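You operate a simulated robot arm through the tools that you are given. There is no shell and no other tool.

The job below is to be done with a simulated robot arm. You get a single attempt, and the scene is never put back.

JOB
Give nipple C two strokes of grease, then move the coupler to nipple B and give it three.
Fine: close the valve to pump and open it after each; the other nipples stay dry.
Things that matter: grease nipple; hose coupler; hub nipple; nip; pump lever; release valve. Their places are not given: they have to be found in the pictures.

The check looks at the end state, three seconds after you hand in, the way a careful person would. Anything else that was tipped, shoved, dropped, spilled or broken makes it a failure.

ROBOT AND FRAMES
A 6-joint arm with a two-finger gripper, fixed in place. Base frame: the origin is at the foot of the arm, x ahead of it, y to its left, z up; the work surface is at about z = 0.84. Units: m, degrees, N and s.
With the tool pointing down near the work surface it reaches from about 0.12 to 0.68 m from the base axis. Its first joint turns from -66.0 to 66.0 degrees. Payload 2.45 kg.
The TCP is the grasp point between the finger pads, 0.03 m short of the fingertips. In the tool frame z runs along the fingers and y along their closing line. Largest opening 0.106 m; the body of the gripper starts 0.079 m behind the TCP.
Orientation is told as [roll, pitch, yaw] about the base's x, y, z axes, in that order, counted from this pose: with the fingers straight down and closing along the base's y, the tool's x points along the base's -x, its y along +y and its z along -z.

CONTROLS
- The arm moves only by the tool send_rows. Its argument "targets" is a list of rows, each an object of numbers (a shift or turn left out is 0, a gripper value left out holds the last): "rx", "ry", "rz": the turn, a rotation vector about the tool's x, y, z in degrees; "tx", "ty", "tz": the shift along the tool's x, y, z in m; "fingers": the finger opening in m, from 0 to 0.106. In form: [{"rx": .., "ry": .., "rz": .., "tx": .., "ty": .., "tz": .., "fingers": ..}, ...]. A call has 1 to 20 rows; each row is the pose to reach, as a shift and turn from the pose commanded when the call began, along the tool's axes at that moment. Rows are played at 5 a second. More than 0.05 m and 8.6 degrees between two rows, or a gripper value outside its range, and nothing of the call is played. A pose out of reach is approached as far as the arm can. The call stops where the force on the tool passes 40 N (or 10 N more than at its start, if that is more) or the arm is blocked; 0.2 s more then pass. The fingers move at their own pace (about 0.153 m/s each) and stop on an object; they squeeze with about 34 N. The grip force told is the motor's: it shows also when the fingers shut on nothing. Time passes only in rows, and 0.2 s behind the last, so rows that repeat a pose let the fingers close. The reply holds the time, the measured pose of the TCP, the force on the tool along the base axes, the opening and the grip force, in the units named above and with some noise, with the torque about the TCP (base axes, N m) and any sound that the robot's microphone picked up, and new pictures: "show" is both (left out), scene, wrist or none.
- Cameras (640 x 400 px; columns grow to the right, rows downward): "scene" is fixed at [0.0705, 0.4183, 1.4239]; the picture's right is [-0.67, -0.74, 0.00], its down [-0.28, 0.26, -0.92] and it looks along [0.68, -0.62, -0.38] (base axes); focal length 308 px, centre (320, 200). "wrist" rides on the gripper at [0.076, -0.002, -0.106] in the tool frame; the picture's right is [0.02, 1.00, 0.00], its down [-0.78, 0.02, -0.62] and it looks along [-0.62, 0.01, 0.78] (tool axes); focal length 247 px, centre (320, 200).
- pixel_to_xyz(camera, pixels): for up to 12 pixels [column, row] of the newest picture of that camera ("zoom" is the newest enlarged one), the place [x, y, z] in the base frame of the surface seen there, good to about 0.002 m. No time passes.
- close_up(camera, box): a new picture of the part [left, top, right, bottom] of that camera's present view, enlarged. No time passes.
- job_done(): hands the job in; it is judged then, once.

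Unless the task says otherwise, let go and move clear before handing in.

The tools are called as name(argument=value, ...) on one line, values as JSON. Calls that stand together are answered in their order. send_rows: Moves the arm, as the interface text tells. Its arguments: {"type":"object","properties":{"targets":{"type":"array","items":{"type":"object","properties":{"rx":{"type":"number"},"ry":{"type":"number"},"rz":{"type":"number"},"tx":{"type":"number"},"ty":{"type":"number"},"tz":{"type":"number"},"fingers":{"type":"number"}}}},"show":{"type":"string","enum":["both","scene","wrist","none"]}},"required":["targets"]} The other tools are called the same way: pixel_to_xyz (camera, pixels) gives the place of the surface under pixels of a picture; close_up (camera, box) takes an enlarged picture of a part of a camera's view; job_done () hands the job in.

At the start:

```text
t: 0.0
tool_pos: [0.3298, 0.0204, 1.3312]
tool_rot: [0.0, 0.0, 0.0]
contact_force: [-0.1, 0.1, -0.2]
moment: [0.01, 0.0, 0.02]
opening: 0.1058
finger_force: 0.0
```

scene: 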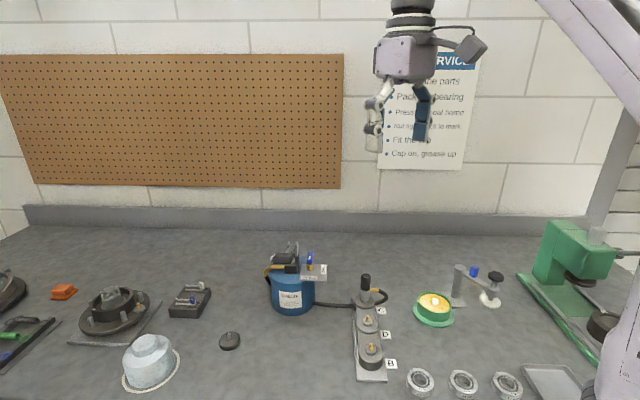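
wrist: 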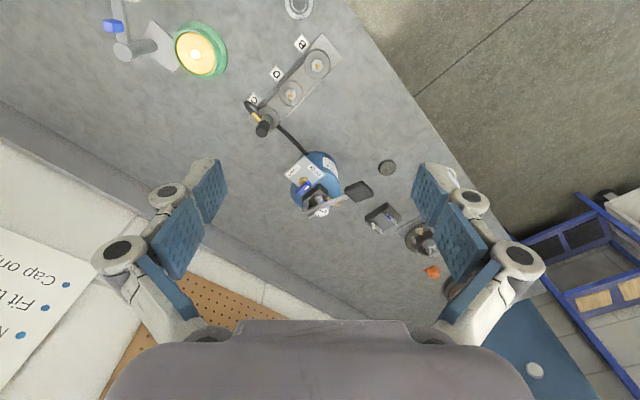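

The scene shows a blue grease pump near (290,285) with a hose going to a nipple strip around (368,335), with labels near (380,310), (385,335), (390,363). I'll take enlarged pictures of both before moving.

close_up(camera="scene", box=[240, 230, 420, 390])

close_up(camera="wrist", box=[230, 20, 400, 230])

```text
2.50 times, centred on (330, 310) of scene
```

zoom: 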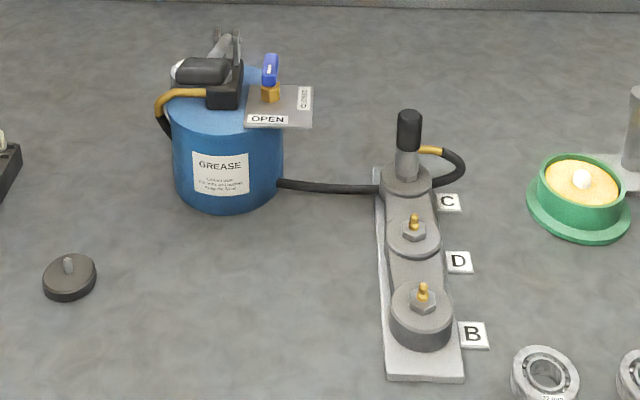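

```text
1.90 times, centred on (315, 125) of wrist
```

zoom: 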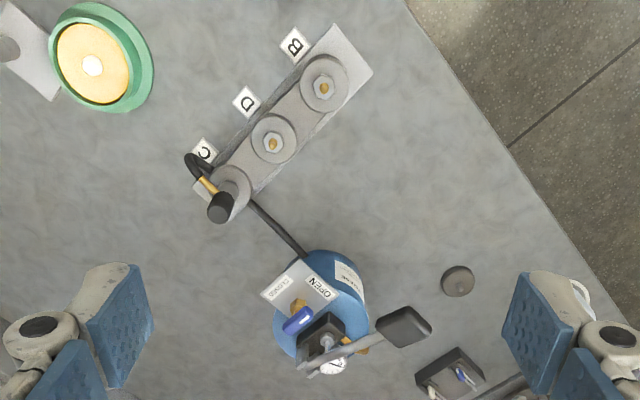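

The coupler (black cap) already sits on C; the valve handle is blue on a plate with OPEN/CLOSED labels, and the lever has a black grip. I'll enlarge the pump and measure points.

close_up(camera="scene", box=[255, 232, 345, 288])

pixel_to_xyz(camera="wrist", pixels=[[360, 190], [340, 200], [319, 197], [305, 187], [293, 172], [313, 167], [264, 129], [317, 67], [291, 95], [262, 122], [322, 212], [330, 170]])

```text
7.11 times, centred on (300, 260) of scene
```

zoom: 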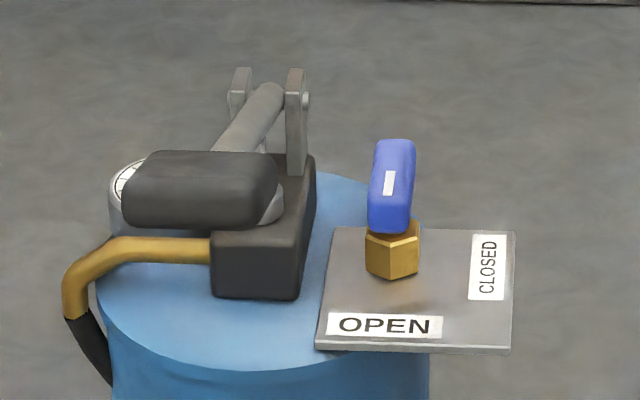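

```text
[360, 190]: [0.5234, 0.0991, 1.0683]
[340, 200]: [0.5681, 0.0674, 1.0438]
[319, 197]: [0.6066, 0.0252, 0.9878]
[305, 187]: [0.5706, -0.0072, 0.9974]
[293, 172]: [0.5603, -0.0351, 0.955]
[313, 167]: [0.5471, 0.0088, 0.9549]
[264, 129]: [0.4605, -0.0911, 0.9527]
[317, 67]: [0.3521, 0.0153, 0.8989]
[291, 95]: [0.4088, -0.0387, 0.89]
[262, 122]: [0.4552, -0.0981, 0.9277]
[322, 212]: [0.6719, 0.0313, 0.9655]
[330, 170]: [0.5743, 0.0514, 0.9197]
```

I have first estimates: lever grip near (0.523, 0.099, 1.068), valve handle near (0.571, -0.007, 0.997). I'll check these against scene-camera pixels in the zoom.

pixel_to_xyz(camera="zoom", pixels=[[200, 160], [200, 190], [140, 190], [260, 190], [200, 222], [235, 130], [265, 95], [296, 85], [297, 140], [240, 80], [393, 145], [390, 225]])

pixel_to_xyz(camera="zoom", pixels=[[375, 185], [410, 185], [392, 260], [385, 325], [488, 265], [305, 200], [250, 260], [180, 245], [90, 260], [150, 280], [85, 330], [130, 185]])

close_up(camera="wrist", box=[275, 140, 385, 220])

```text
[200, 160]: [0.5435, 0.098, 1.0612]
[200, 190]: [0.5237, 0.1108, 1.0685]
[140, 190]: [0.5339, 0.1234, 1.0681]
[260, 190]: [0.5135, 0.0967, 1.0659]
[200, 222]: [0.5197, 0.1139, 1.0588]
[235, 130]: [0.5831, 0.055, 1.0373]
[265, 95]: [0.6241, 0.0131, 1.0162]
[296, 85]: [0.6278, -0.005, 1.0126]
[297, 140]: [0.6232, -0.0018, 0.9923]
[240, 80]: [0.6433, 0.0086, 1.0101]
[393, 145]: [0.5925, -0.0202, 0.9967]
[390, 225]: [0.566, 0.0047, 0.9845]
```

```text
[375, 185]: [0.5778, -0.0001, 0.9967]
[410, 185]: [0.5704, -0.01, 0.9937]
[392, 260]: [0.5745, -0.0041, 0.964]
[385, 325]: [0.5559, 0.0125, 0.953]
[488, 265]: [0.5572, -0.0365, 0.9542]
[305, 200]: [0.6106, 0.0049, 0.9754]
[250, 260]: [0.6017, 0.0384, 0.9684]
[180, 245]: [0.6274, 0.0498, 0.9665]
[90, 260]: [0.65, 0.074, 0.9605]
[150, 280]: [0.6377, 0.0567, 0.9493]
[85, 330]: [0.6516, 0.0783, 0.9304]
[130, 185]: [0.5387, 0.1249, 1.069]
```

```text
5.00 times, centred on (330, 180) of wrist
```

zoom: 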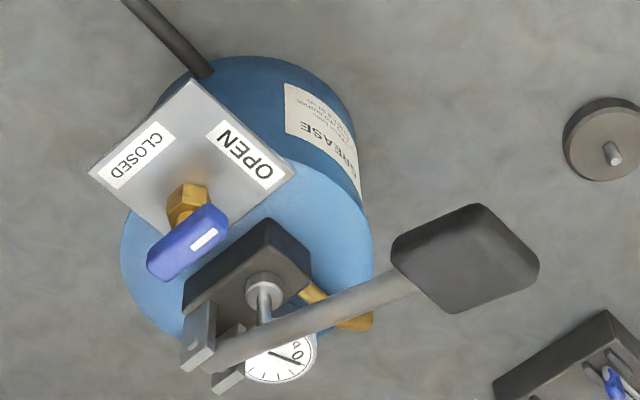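

The valve handle lies along the 135° direction with its white mark toward OPEN, so closing means turning it about +90° seen from above, toward the CLOSED label. I'll move above the valve with yaw -45° and look from there before descending.

send_rows(targets=[{"tx": -0.031, "ty": -0.0035, "tz": 0.0225, "rz": 5.6}, {"tx": -0.062, "ty": -0.007, "tz": 0.045, "rz": 11.2}, {"tx": -0.093, "ty": -0.0105, "tz": 0.0675, "rz": 16.9}, {"tx": -0.1245, "ty": -0.014, "tz": 0.09, "rz": 22.5}, {"tx": -0.1556, "ty": -0.0175, "tz": 0.1125, "rz": 28.1}, {"tx": -0.1868, "ty": -0.021, "tz": 0.135, "rz": 33.7}, {"tx": -0.2179, "ty": -0.0245, "tz": 0.1575, "rz": 39.4}, {"tx": -0.249, "ty": -0.028, "tz": 0.18, "rz": 45}, {"tx": -0.249, "ty": -0.028, "tz": 0.18, "rz": 45, "fingers": 0.05}, {"tx": -0.249, "ty": -0.028, "tz": 0.18, "rz": 45, "fingers": 0.05}])

```text
t: 2.2
tool_pos: [0.5797, -0.0057, 1.1518]
tool_rot: [0.0, 0.0, -45.0]
contact_force: [-0.2, -0.1, 0.2]
moment: [0.0, -0.02, 0.04]
opening: 0.0503
finger_force: 0.0
```

scene: 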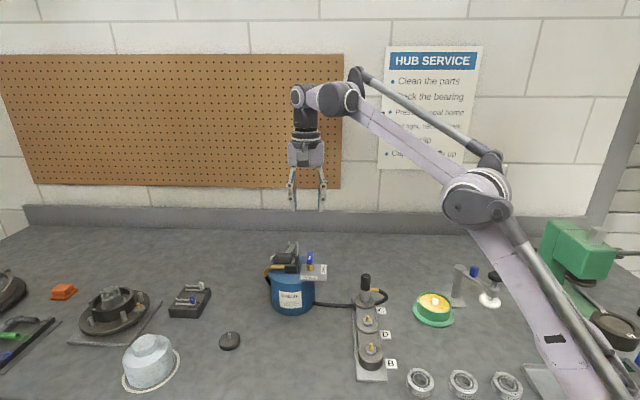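
wrist: 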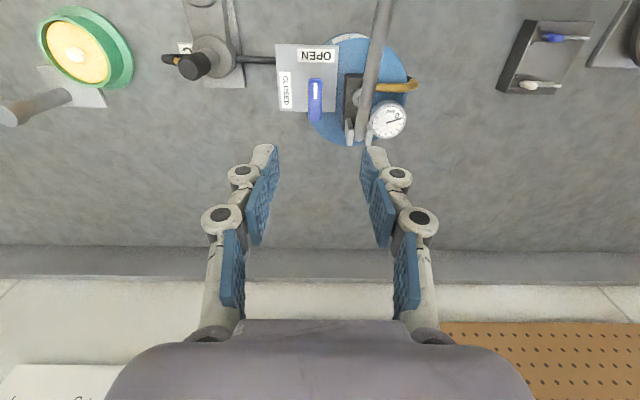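

The tool is at yaw -45° above the valve; blue handle is at (315,100) in the wrist view, lever rod at (378,50). I'll enlarge it and measure the handle and stem precisely.

close_up(camera="wrist", box=[260, 0, 440, 160])

pixel_to_xyz(camera="wrist", pixels=[[315, 81], [315, 98], [315, 116], [309, 100], [321, 100], [308, 110], [349, 130], [369, 130], [375, 60], [375, 90], [350, 90], [380, 15]])

```text
2.50 times, centred on (350, 80) of wrist
```

zoom: 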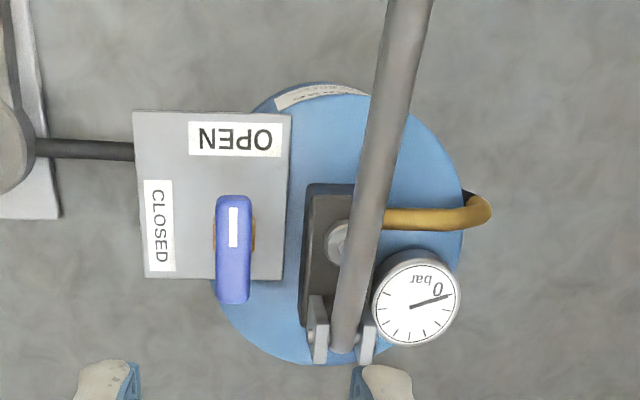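

```text
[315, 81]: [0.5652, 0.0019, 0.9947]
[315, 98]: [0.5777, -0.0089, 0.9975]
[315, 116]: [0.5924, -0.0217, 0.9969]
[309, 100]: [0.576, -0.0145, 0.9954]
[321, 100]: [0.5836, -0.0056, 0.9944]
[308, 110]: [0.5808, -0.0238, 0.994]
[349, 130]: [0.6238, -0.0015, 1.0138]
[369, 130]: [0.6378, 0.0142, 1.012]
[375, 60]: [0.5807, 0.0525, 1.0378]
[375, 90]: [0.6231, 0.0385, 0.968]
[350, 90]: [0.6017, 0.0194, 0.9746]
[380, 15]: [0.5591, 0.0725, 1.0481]
```

The handle is centred about (0.578, -0.0085), z top 0.997, about 4 mm to the tool's -y side. I'll set the opening to 0.036 and descend in part to check the alignment.

send_rows(targets=[{"tx": -0.001, "ty": -0.004, "tz": 0.02, "fingers": 0.036}, {"tx": -0.001, "ty": -0.004, "tz": 0.05, "fingers": 0.036}, {"tx": -0.001, "ty": -0.004, "tz": 0.08, "fingers": 0.036}, {"tx": -0.001, "ty": -0.004, "tz": 0.105, "fingers": 0.036}, {"tx": -0.001, "ty": -0.004, "tz": 0.105, "fingers": 0.036}])

close_up(camera="scene", box=[240, 190, 360, 290])

```text
t: 3.4
tool_pos: [0.5786, -0.0114, 1.0477]
tool_rot: [-0.1, -0.1, -45.0]
contact_force: [-0.5, 0.2, -0.6]
moment: [0.0, -0.04, 0.0]
opening: 0.0358
finger_force: 0.0
```

scene: 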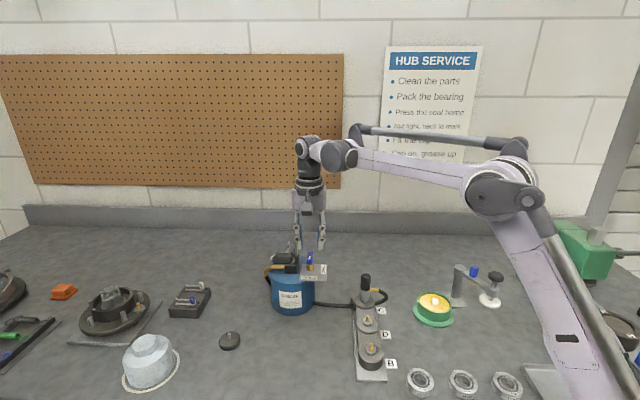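
wrist: 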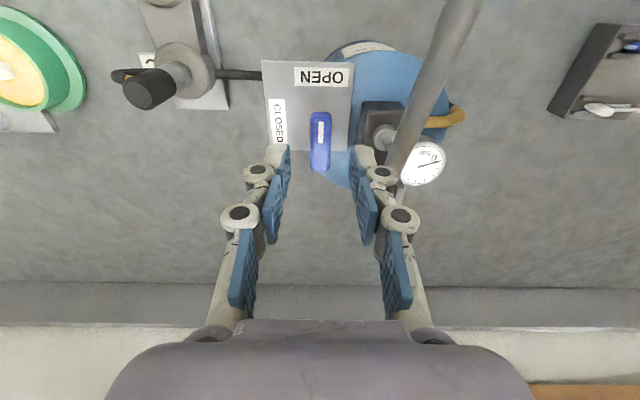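

```text
4.00 times, centred on (300, 240) of scene
```

zoom: 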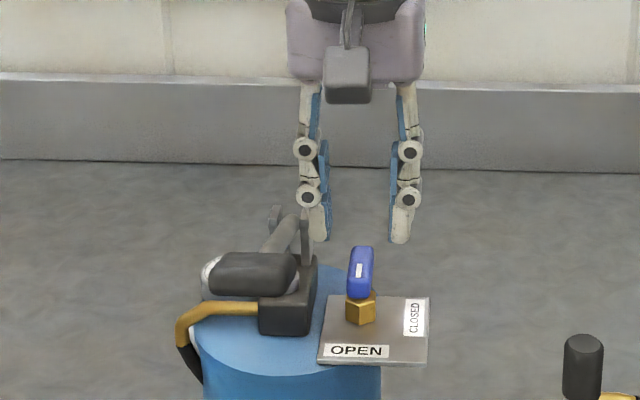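

The handle (319,140) is centred between the fingertips (289 and 352), with the lever rod a few mm outside the right finger. I'll narrow to 0.028 and go down to z≈1.008.

send_rows(targets=[{"fingers": 0.028}, {"tz": 0.01, "fingers": 0.028}, {"tz": 0.02, "fingers": 0.028}, {"tz": 0.03, "fingers": 0.028}, {"tz": 0.041, "fingers": 0.028}, {"tz": 0.041, "fingers": 0.028}])

close_up(camera="scene", box=[255, 215, 345, 285])

```text
t: 4.8
tool_pos: [0.5791, -0.01, 1.0063]
tool_rot: [0.0, 0.0, -45.0]
contact_force: [-0.5, -0.4, 0.6]
moment: [0.0, 0.01, 0.02]
opening: 0.0278
finger_force: 0.1
```

scene: 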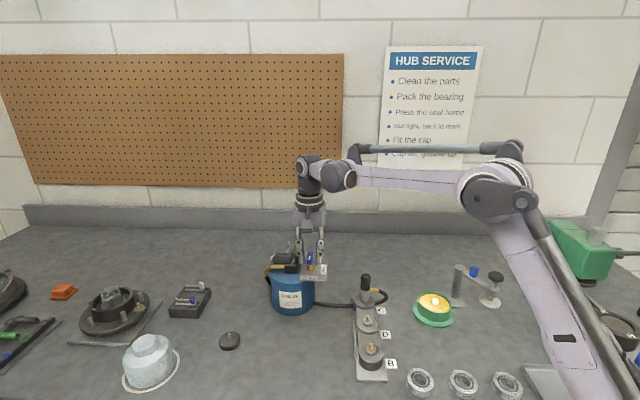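
wrist: 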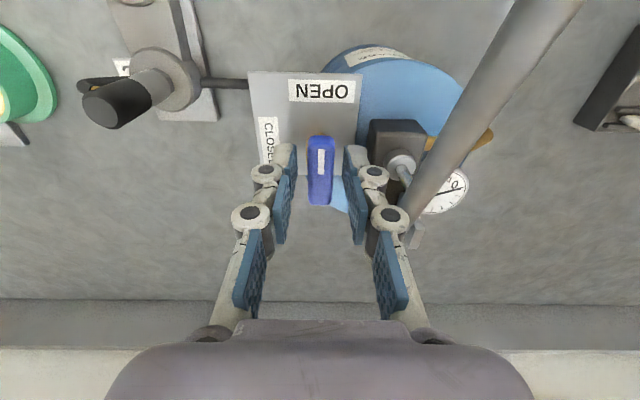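

```text
5.71 times, centred on (300, 250) of scene
```

zoom: 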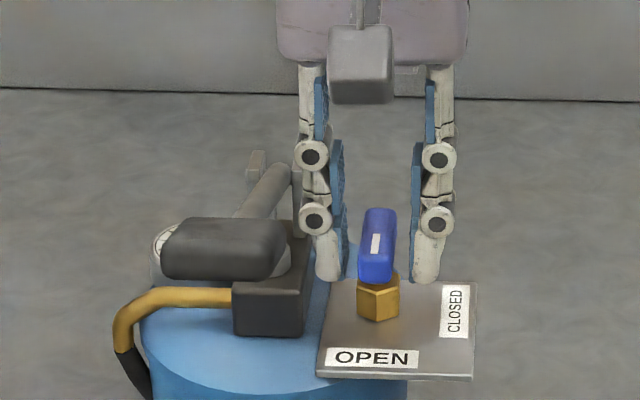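

The fingertips straddle the handle (scene zoom (378,245)) well clear of the plate and lever. I'll close on it.

send_rows(targets=[{"fingers": 0.008}, {"fingers": 0.008}, {"fingers": 0.008}], show="wrist")

```text
t: 5.6
tool_pos: [0.5779, -0.0113, 1.0071]
tool_rot: [0.0, -0.1, -45.0]
contact_force: [1.6, 1.6, -2.5]
moment: [-0.03, -0.12, 0.01]
opening: 0.0145
finger_force: 41.2
```

wrist: 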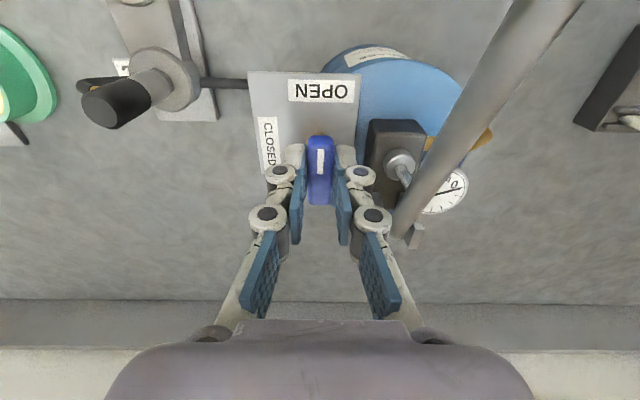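

The handle is held at opening 0.0145 with low side forces. I'll turn it +45° first (seen from above) to check that it follows.

send_rows(targets=[{"rz": -7.5, "fingers": 0.008}, {"rz": -15, "fingers": 0.008}, {"rz": -22.5, "fingers": 0.008}, {"rz": -30, "fingers": 0.008}, {"rz": -37.5, "fingers": 0.008}, {"rz": -45, "fingers": 0.008}])

```text
t: 7.0
tool_pos: [0.5793, -0.0114, 1.0071]
tool_rot: [0.1, -0.1, 0.1]
contact_force: [9.8, -0.6, 16.8]
moment: [-0.03, -0.49, -0.01]
opening: 0.0141
finger_force: 40.9
```

scene: 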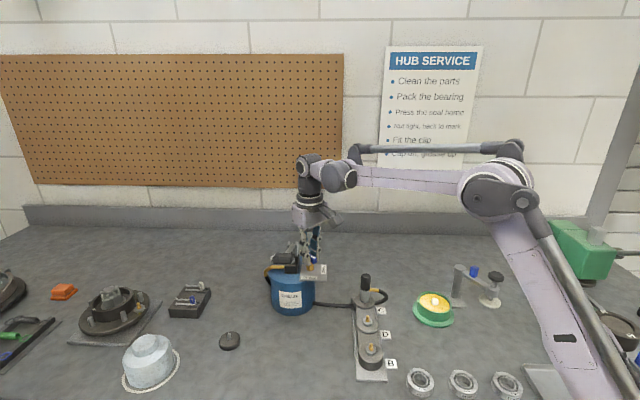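
wrist: 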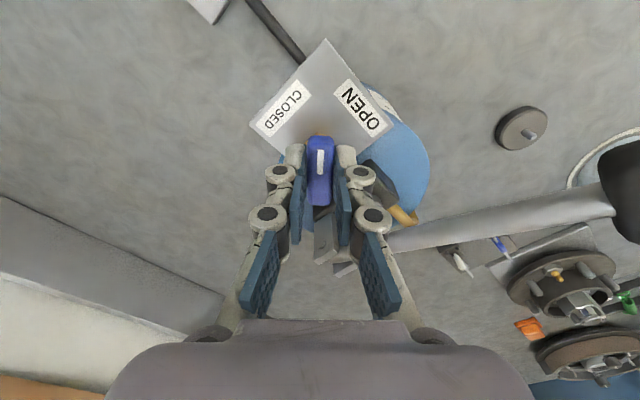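

The handle followed the turn (white mark now pointing to the image's top between CLOSED and OPEN), but there's an upward 17 N on the tool. I'll look closely before continuing.

close_up(camera="scene", box=[265, 225, 355, 285])

close_up(camera="wrist", box=[230, 100, 430, 290])

```text
6.67 times, centred on (310, 255) of scene
```

zoom: 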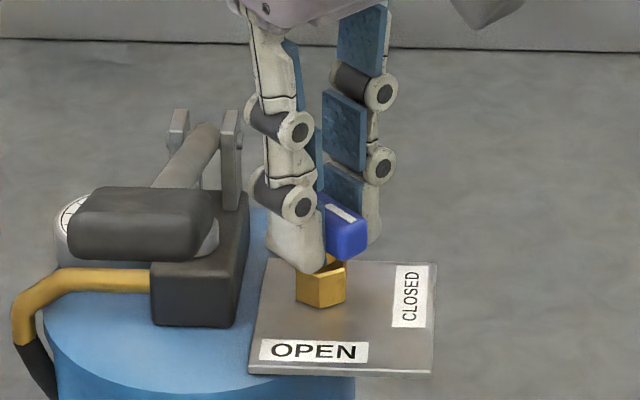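

```text
2.11 times, centred on (330, 195) of wrist
```

zoom: 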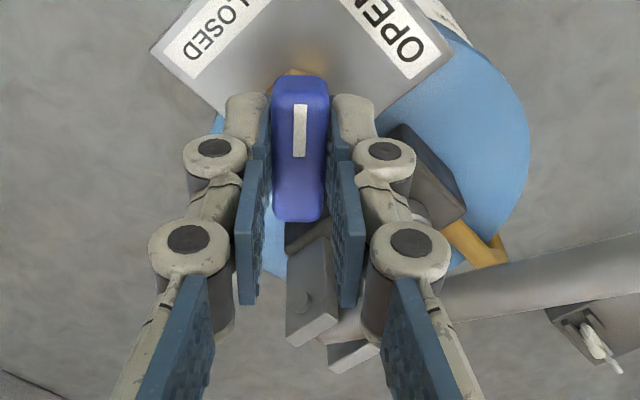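

The fingers hold only the handle, above the brass hex; nothing else appears touched. I'll shift slightly up and toward +x to relieve the load and read the force.

send_rows(targets=[{"tz": -0.001, "tx": -0.0005, "fingers": 0.008}, {"tz": -0.002, "tx": -0.001, "fingers": 0.008}], show="wrist")

```text
t: 7.6
tool_pos: [0.5783, -0.0115, 1.0056]
tool_rot: [0.0, 0.1, -0.1]
contact_force: [-3.2, -1.4, -21.6]
moment: [-0.04, -0.89, 0.01]
opening: 0.0144
finger_force: 40.5
```

wrist: 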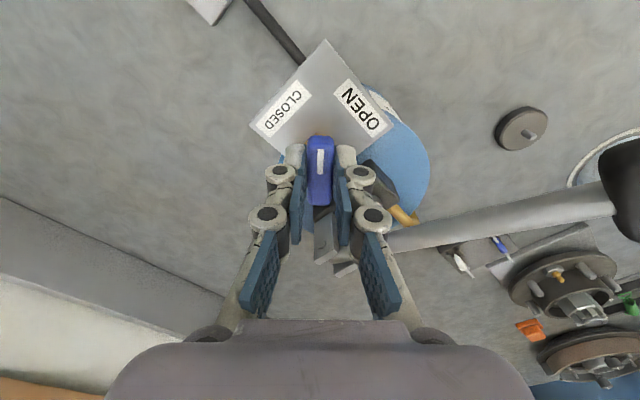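

The grip is stiff vertically (about 19 N per mm), so the load was just a tiny height mismatch. I'll back off 1 mm and continue turning to CLOSED.

send_rows(targets=[{"tz": 0.001, "tx": 0.0003, "fingers": 0.008}, {"tz": 0.001, "tx": 0.0003, "rz": -7.5, "fingers": 0.008}, {"tz": 0.001, "tx": 0.0003, "rz": -15, "fingers": 0.008}, {"tz": 0.001, "tx": 0.0003, "rz": -22.5, "fingers": 0.008}, {"tz": 0.001, "tx": 0.0003, "rz": -30, "fingers": 0.008}], show="wrist")

```text
t: 8.8
tool_pos: [0.5787, -0.0123, 1.0067]
tool_rot: [-0.2, 0.0, 30.1]
contact_force: [-1.0, -10.0, -22.3]
moment: [-0.31, 0.1, 0.0]
opening: 0.0145
finger_force: 41.0
```

wrist: 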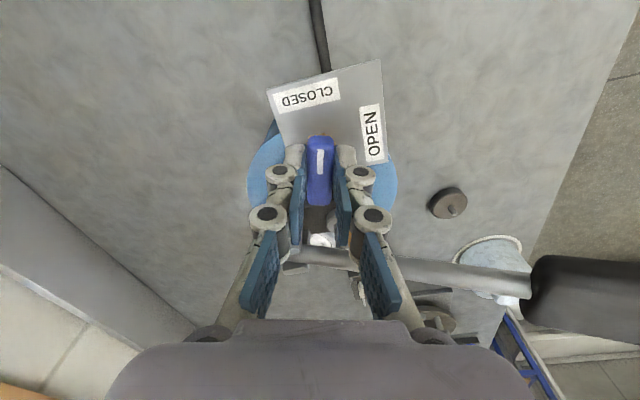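

Now at yaw 30°, 15° short of CLOSED, with the handle still following. I'll ease the load and finish the turn.

send_rows(targets=[{"tz": 0.001, "tx": 0.0004, "ty": -0.0006, "fingers": 0.008}, {"tz": 0.001, "tx": 0.0004, "ty": -0.0006, "rz": -7.5, "fingers": 0.008}, {"tz": 0.001, "tx": 0.0004, "ty": -0.0006, "rz": -15, "fingers": 0.008}, {"tz": 0.001, "tx": 0.0004, "ty": -0.0006, "rz": -15, "fingers": 0.008}])

close_up(camera="scene", box=[265, 225, 355, 285])

```text
t: 9.8
tool_pos: [0.5791, -0.0113, 1.0062]
tool_rot: [-0.1, 0.0, 45.1]
contact_force: [6.7, -10.3, 8.1]
moment: [-0.75, 0.35, 0.0]
opening: 0.0147
finger_force: 41.0
```

scene: 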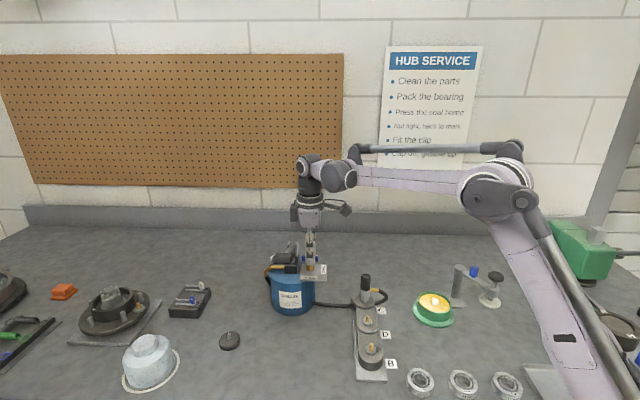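
wrist: 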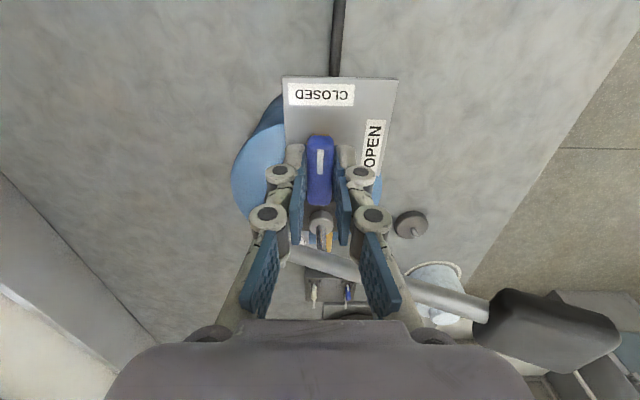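

```text
6.67 times, centred on (310, 255) of scene
```

zoom: 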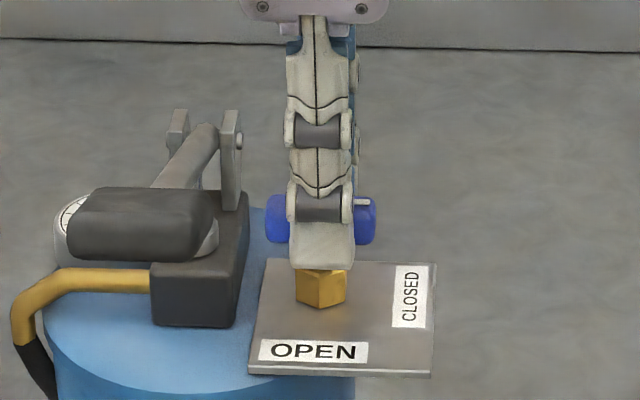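

The handle now points at CLOSED (white mark at (360,200) in the scene zoom). I'll let go and rise straight up, then look at the valve.

send_rows(targets=[{"fingers": 0.04}, {"fingers": 0.04}, {"tz": -0.02, "fingers": 0.04}, {"tz": -0.05, "fingers": 0.04}, {"tz": -0.09, "fingers": 0.04}, {"tz": -0.13, "fingers": 0.04}, {"tz": -0.16, "fingers": 0.04}])

close_up(camera="scene", box=[255, 230, 345, 290])

```text
t: 11.4
tool_pos: [0.5775, -0.0112, 1.1678]
tool_rot: [0.0, -0.1, 45.0]
contact_force: [0.2, -0.2, 0.4]
moment: [0.0, 0.02, -0.04]
opening: 0.04
finger_force: 0.0
```

scene: 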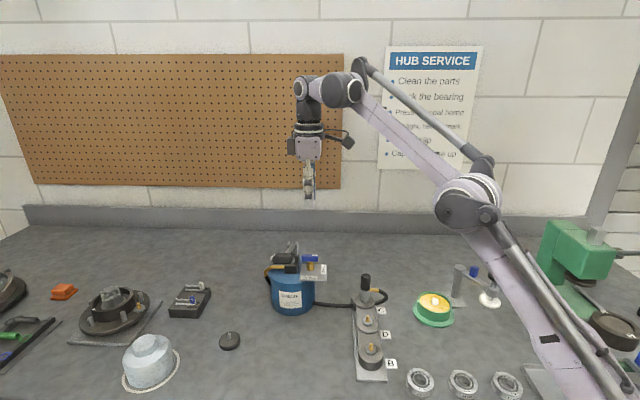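
wrist: 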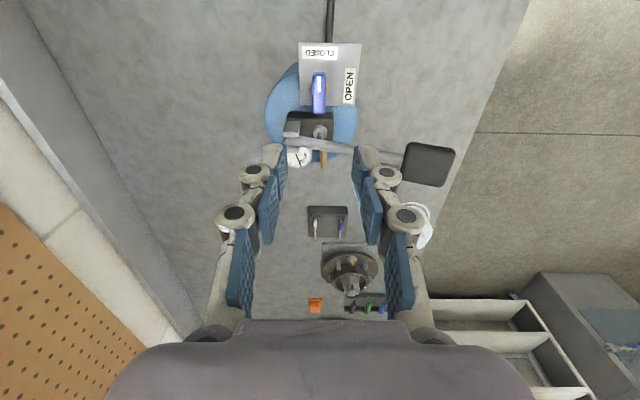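

```text
6.67 times, centred on (300, 260) of scene
```

zoom: 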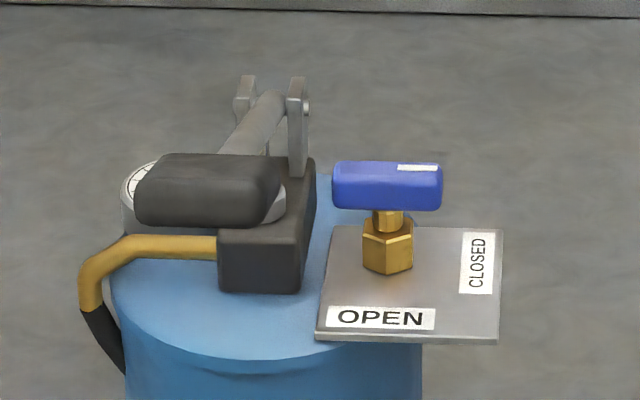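

The valve is now closed: handle and white mark point at the CLOSED label. Next I'll move over the lever grip (wrist (427,163)) with yaw -45° so the fingers straddle its width.

send_rows(targets=[{"tx": -0.004, "ty": 0.0104, "tz": -0.012, "rz": 7.5, "fingers": 0.07}, {"tx": -0.0081, "ty": 0.0207, "tz": -0.012, "rz": 15, "fingers": 0.07}, {"tx": -0.0121, "ty": 0.031, "tz": -0.012, "rz": 22.5, "fingers": 0.07}, {"tx": -0.0162, "ty": 0.0414, "tz": -0.012, "rz": 30, "fingers": 0.07}, {"tx": -0.0202, "ty": 0.0517, "tz": -0.012, "rz": 37.5, "fingers": 0.07}, {"tx": -0.0243, "ty": 0.0621, "tz": -0.012, "rz": 45, "fingers": 0.07}, {"tx": -0.0283, "ty": 0.0724, "tz": -0.012, "rz": 52.5, "fingers": 0.07}, {"tx": -0.0324, "ty": 0.0828, "tz": -0.012, "rz": 60, "fingers": 0.07}, {"tx": -0.0364, "ty": 0.0931, "tz": -0.012, "rz": 67.5, "fingers": 0.07}, {"tx": -0.0405, "ty": 0.1035, "tz": -0.012, "rz": 75, "fingers": 0.07}, {"tx": -0.0445, "ty": 0.1138, "tz": -0.012, "rz": 82.5, "fingers": 0.07}, {"tx": -0.0486, "ty": 0.1242, "tz": -0.012, "rz": 90, "fingers": 0.07}, {"tx": -0.0486, "ty": 0.1242, "tz": -0.012, "rz": 90, "fingers": 0.07}])

close_up(camera="wrist", box=[230, 30, 410, 200])

```text
t: 14.2
tool_pos: [0.5246, 0.1101, 1.1774]
tool_rot: [0.0, 0.0, -45.1]
contact_force: [0.2, 0.2, -0.5]
moment: [0.03, -0.03, 0.0]
opening: 0.0701
finger_force: 0.1
```

scene: 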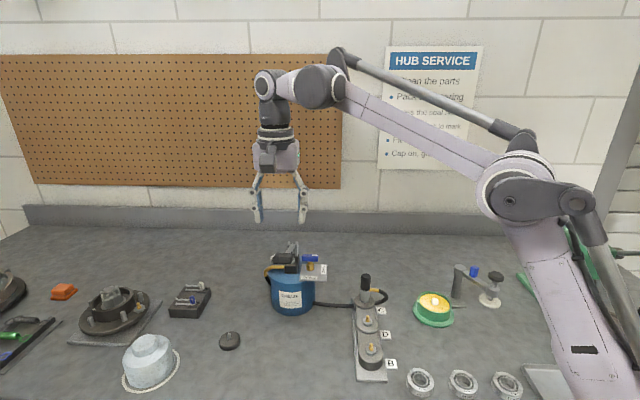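
wrist: 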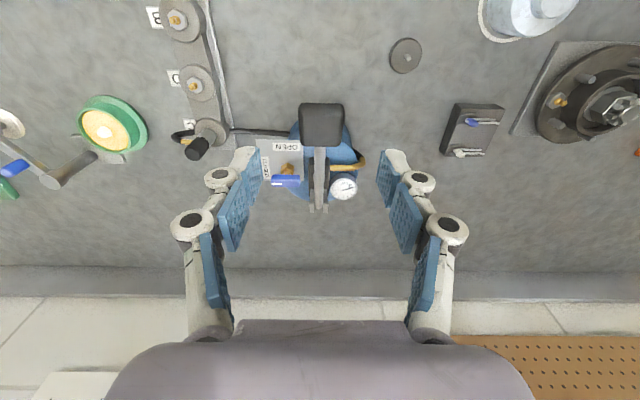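

```text
2.35 times, centred on (320, 115) of wrist
```

zoom: 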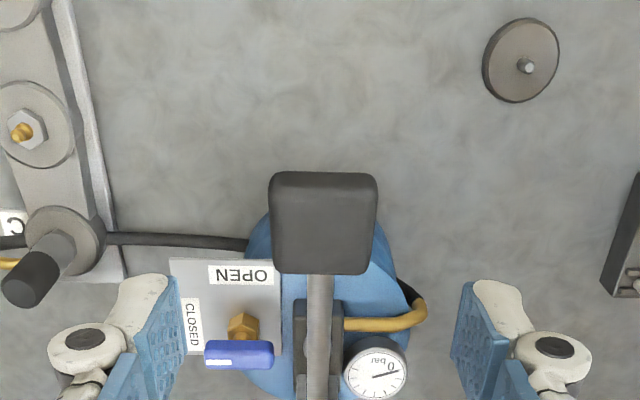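

The lever grip appears at wrist (322,125), centred between the fingers. I'll measure its edges.

pixel_to_xyz(camera="wrist", pixels=[[322, 107], [322, 125], [322, 140], [322, 144], [303, 125], [342, 125], [320, 160], [320, 180], [319, 200], [311, 205], [327, 205], [343, 188]])

pixel_to_xyz(camera="scene", pixels=[[285, 252], [285, 258], [285, 262], [276, 258], [291, 258], [292, 247], [297, 250], [290, 268]])

```text
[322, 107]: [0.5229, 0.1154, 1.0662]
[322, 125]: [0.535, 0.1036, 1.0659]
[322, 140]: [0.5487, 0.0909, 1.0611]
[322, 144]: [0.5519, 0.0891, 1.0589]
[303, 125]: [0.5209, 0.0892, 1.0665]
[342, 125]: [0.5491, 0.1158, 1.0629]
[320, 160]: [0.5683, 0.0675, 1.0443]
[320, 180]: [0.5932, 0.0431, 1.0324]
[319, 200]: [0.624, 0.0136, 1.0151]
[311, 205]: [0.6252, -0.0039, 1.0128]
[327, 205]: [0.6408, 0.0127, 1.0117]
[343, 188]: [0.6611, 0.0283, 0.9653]
```

```text
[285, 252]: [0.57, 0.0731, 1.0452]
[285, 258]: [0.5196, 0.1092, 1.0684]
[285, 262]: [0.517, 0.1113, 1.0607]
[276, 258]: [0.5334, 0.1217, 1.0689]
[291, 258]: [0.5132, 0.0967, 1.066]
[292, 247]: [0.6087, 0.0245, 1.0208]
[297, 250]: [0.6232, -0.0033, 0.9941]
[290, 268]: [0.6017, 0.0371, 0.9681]
```

The grip spans about u-length 42 mm and 39 mm wide, centred near (0.536, 0.102), z≈1.054, with the pivot near the fork at z≈1.002. I'll lower the open fingers around it.

send_rows(targets=[{"tx": -0.005, "ty": 0.001, "tz": 0.025, "fingers": 0.07}, {"tx": -0.01, "ty": 0.002, "tz": 0.05, "fingers": 0.07}, {"tx": -0.014, "ty": 0.002, "tz": 0.08, "fingers": 0.07}, {"tx": -0.014, "ty": 0.002, "tz": 0.105, "fingers": 0.07}, {"tx": -0.014, "ty": 0.002, "tz": 0.123, "fingers": 0.07}, {"tx": -0.014, "ty": 0.002, "tz": 0.123, "fingers": 0.07}])

close_up(camera="scene", box=[240, 200, 340, 290])

```text
t: 15.6
tool_pos: [0.5373, 0.1021, 1.0557]
tool_rot: [-0.1, 0.0, -45.0]
contact_force: [0.6, 0.5, 0.5]
moment: [0.0, -0.01, 0.0]
opening: 0.0698
finger_force: 0.0
```

scene: 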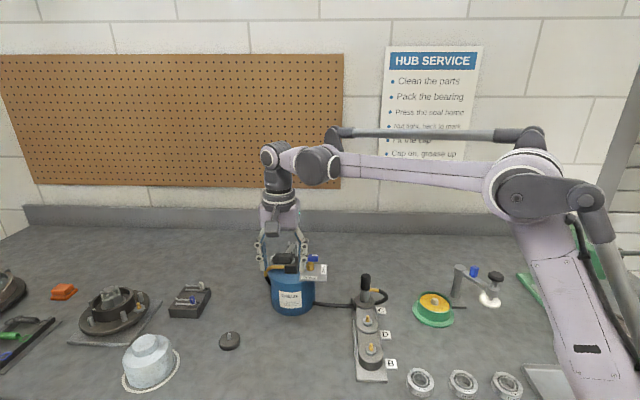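
wrist: 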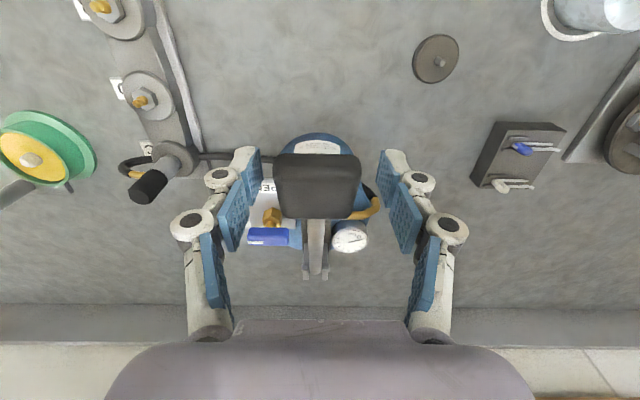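

```text
4.44 times, centred on (290, 245) of scene
```

zoom: 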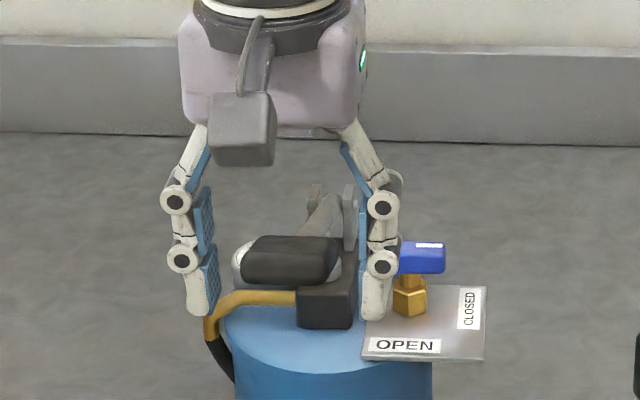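

The grip sits between both finger pads. I'll close on it.

send_rows(targets=[{"fingers": 0.03}, {"fingers": 0.03}, {"fingers": 0.03}], show="wrist")

```text
t: 16.4
tool_pos: [0.535, 0.1001, 1.0556]
tool_rot: [-0.2, 0.1, -45.0]
contact_force: [-14.9, -9.8, -0.1]
moment: [0.16, 0.24, -0.05]
opening: 0.0403
finger_force: 44.8
```

wrist: 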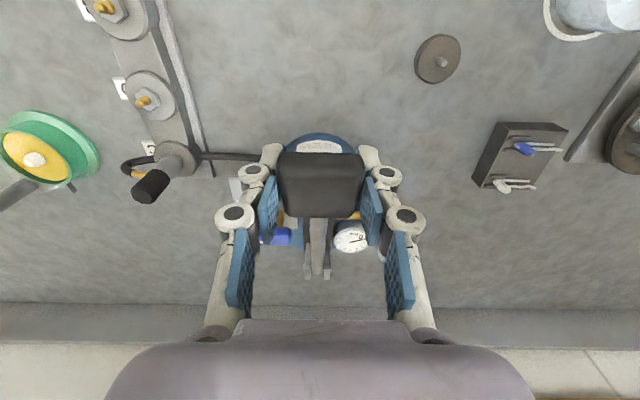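

The grip is held (opening 0.0403) with a 17 N sideways load toward -v, so I'll shift 1.5 mm that way and start the first downstroke along the lever's arc, slowly.

send_rows(targets=[{"ty": -0.0015, "fingers": 0.03}, {"ty": -0.0015, "tx": 0.0041, "tz": 0.0124, "ry": -5, "fingers": 0.03}, {"ty": -0.0015, "tx": 0.0072, "tz": 0.0252, "ry": -10, "fingers": 0.03}], show="both")

```text
t: 17.2
tool_pos: [0.5314, 0.1052, 1.0306]
tool_rot: [0.1, -10.2, -45.0]
contact_force: [-1.5, -7.3, 5.2]
moment: [-0.53, -0.17, -0.16]
opening: 0.0401
finger_force: 44.7
```

scene: 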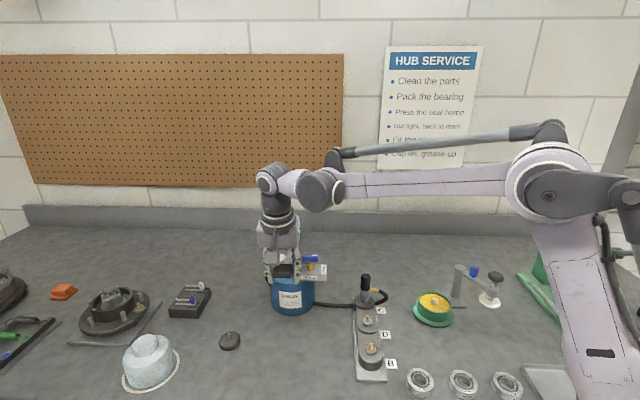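
wrist: 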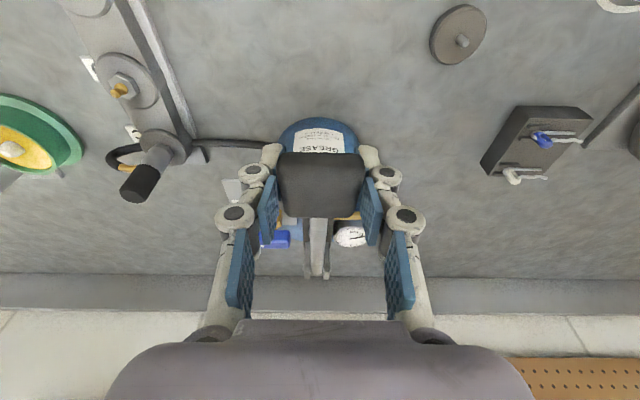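

The lever follows with little resistance (5 N), grip still centred. I'll continue down another 10°.

send_rows(targets=[{"ty": -0.0005, "tx": 0.0041, "tz": 0.0124, "ry": -5, "fingers": 0.03}, {"ty": -0.0005, "tx": 0.0072, "tz": 0.0252, "ry": -10, "fingers": 0.03}], show="both")

close_up(camera="scene", box=[240, 215, 340, 305])

```text
t: 17.8
tool_pos: [0.5288, 0.1068, 1.004]
tool_rot: [0.1, -20.2, -45.0]
contact_force: [7.8, -8.0, 8.1]
moment: [-0.58, -0.46, 0.23]
opening: 0.0401
finger_force: 44.6
```

scene: 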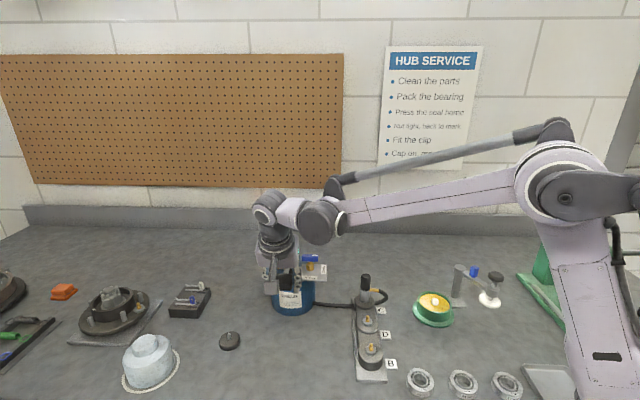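
wrist: 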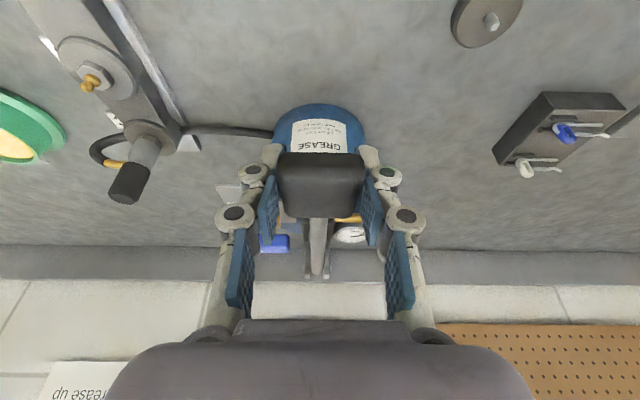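

```text
4.44 times, centred on (290, 260) of scene
```

zoom: 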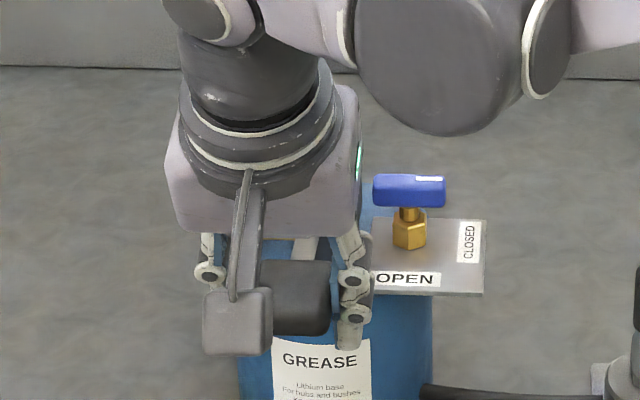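

The lever is about horizontal now, with a modest 11 N pull toward the pivot and no stop felt. I'll ease tx by 1 mm and continue another 10°.

send_rows(targets=[{"tx": 0.0031, "tz": 0.0124, "ry": -5, "fingers": 0.03}, {"tx": 0.0062, "tz": 0.0252, "ry": -10, "fingers": 0.03}], show="both")

close_up(camera="scene", box=[240, 215, 340, 305])

```text
t: 18.4
tool_pos: [0.5306, 0.1059, 0.978]
tool_rot: [0.2, -30.1, -45.0]
contact_force: [16.8, -6.8, 5.3]
moment: [0.18, 0.27, 0.07]
opening: 0.04
finger_force: 45.3
```

scene: 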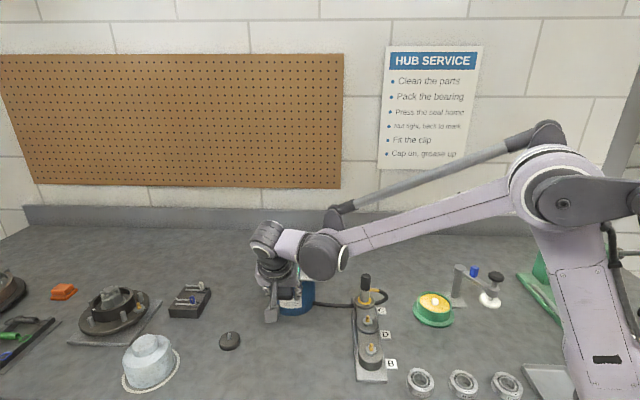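
wrist: 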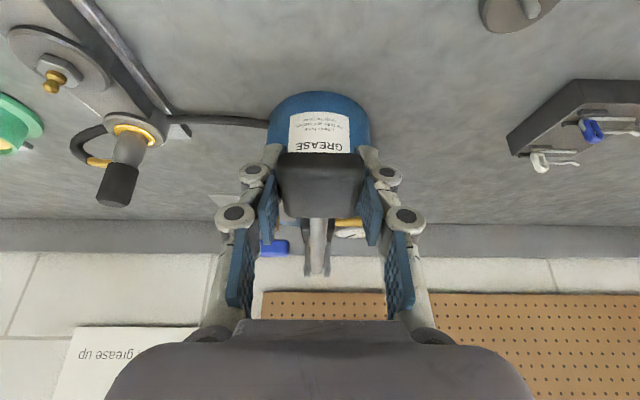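

```text
4.44 times, centred on (290, 260) of scene
```

zoom: 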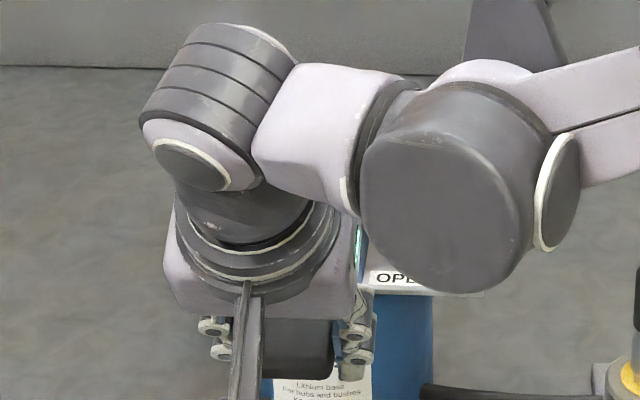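

A yellow grease collar has appeared at nipple C (wrist (135,130)), so this stroke is delivering. I'll enlarge it before deciding how much further the lever travels.

close_up(camera="wrist", box=[0, 0, 220, 220])

close_up(camera="scene", box=[330, 265, 410, 385])

```text
1.82 times, centred on (110, 110) of wrist
```

zoom: 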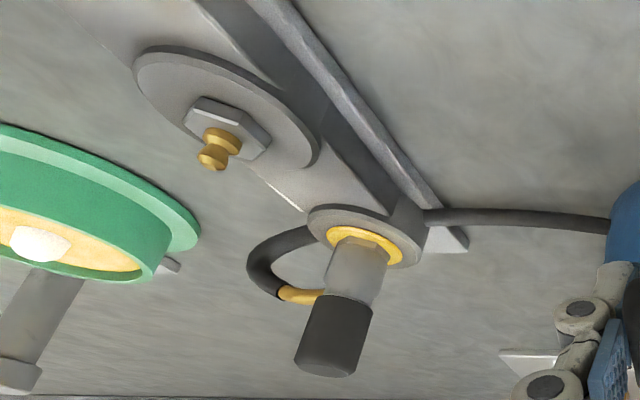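

```text
3.33 times, centred on (370, 325) of scene
```

zoom: 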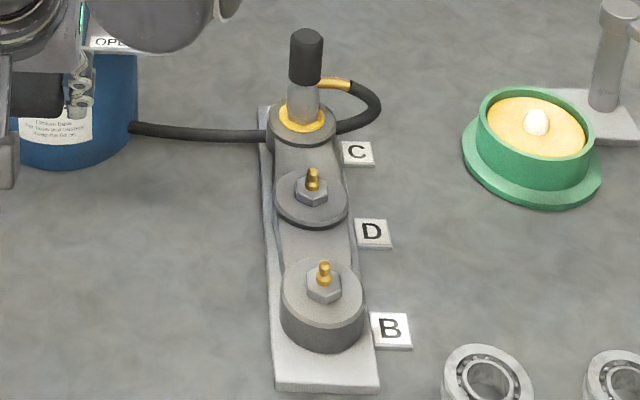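

C shows one grease collar; D and B are dry. I'll now lift the lever back along the same arc to its top position to finish stroke one.

send_rows(targets=[{"tx": -0.0058, "tz": -0.0121, "ry": 5, "fingers": 0.03}, {"tx": -0.0117, "tz": -0.0237, "ry": 10, "fingers": 0.03}, {"tx": -0.0186, "tz": -0.0347, "ry": 15, "fingers": 0.03}, {"tx": -0.0264, "tz": -0.045, "ry": 20, "fingers": 0.03}, {"tx": -0.0351, "tz": -0.0546, "ry": 25, "fingers": 0.03}, {"tx": -0.0446, "tz": -0.0633, "ry": 30, "fingers": 0.03}], show="both")

close_up(camera="scene", box=[240, 200, 410, 385])

```text
t: 19.8
tool_pos: [0.5361, 0.101, 1.0558]
tool_rot: [0.0, 0.1, -44.9]
contact_force: [9.2, -3.6, -0.7]
moment: [-0.21, -0.05, -0.08]
opening: 0.0402
finger_force: 44.8
```

scene: 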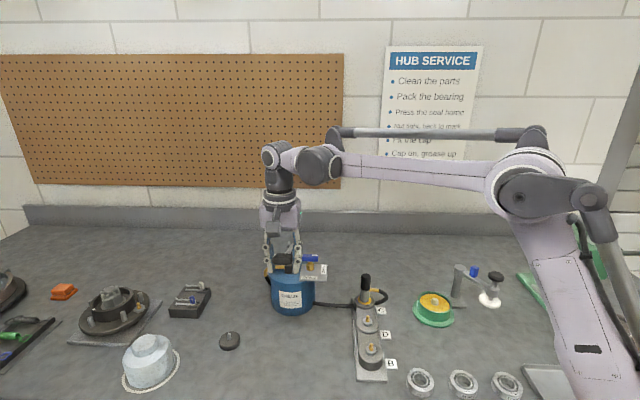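
wrist: 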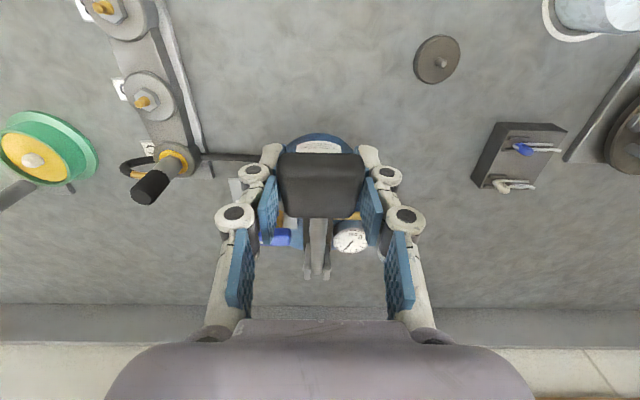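

```text
2.16 times, centred on (325, 292) of scene
```

zoom: 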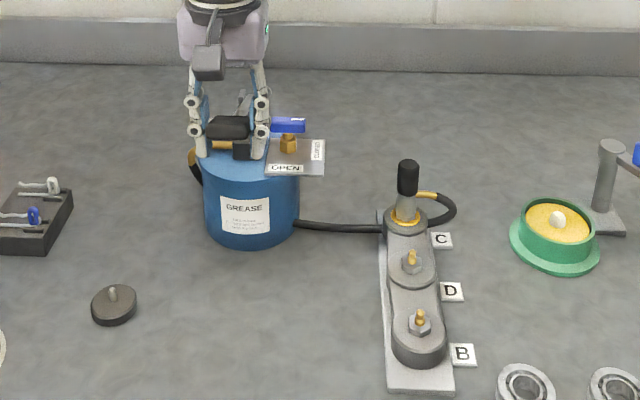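

The lever is back at its starting height (z 1.0558). I'll check the gauge and the collar size before stroke two.

close_up(camera="wrist", box=[310, 190, 390, 270])

close_up(camera="scene", box=[340, 265, 400, 325])

```text
5.00 times, centred on (350, 230) of wrist
```

zoom: 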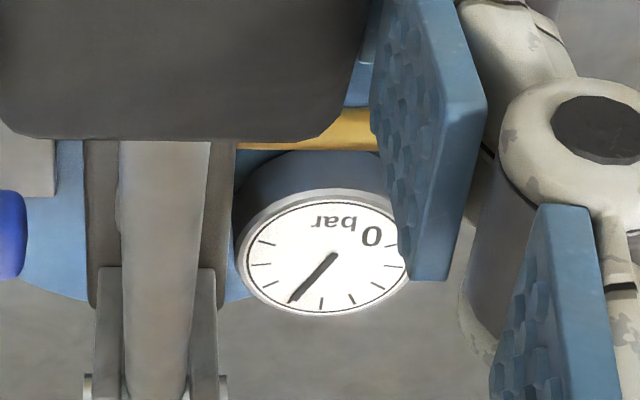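

```text
6.67 times, centred on (370, 295) of scene
```

zoom: 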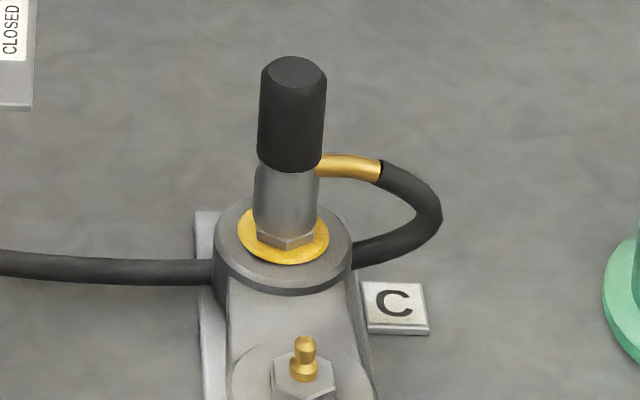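

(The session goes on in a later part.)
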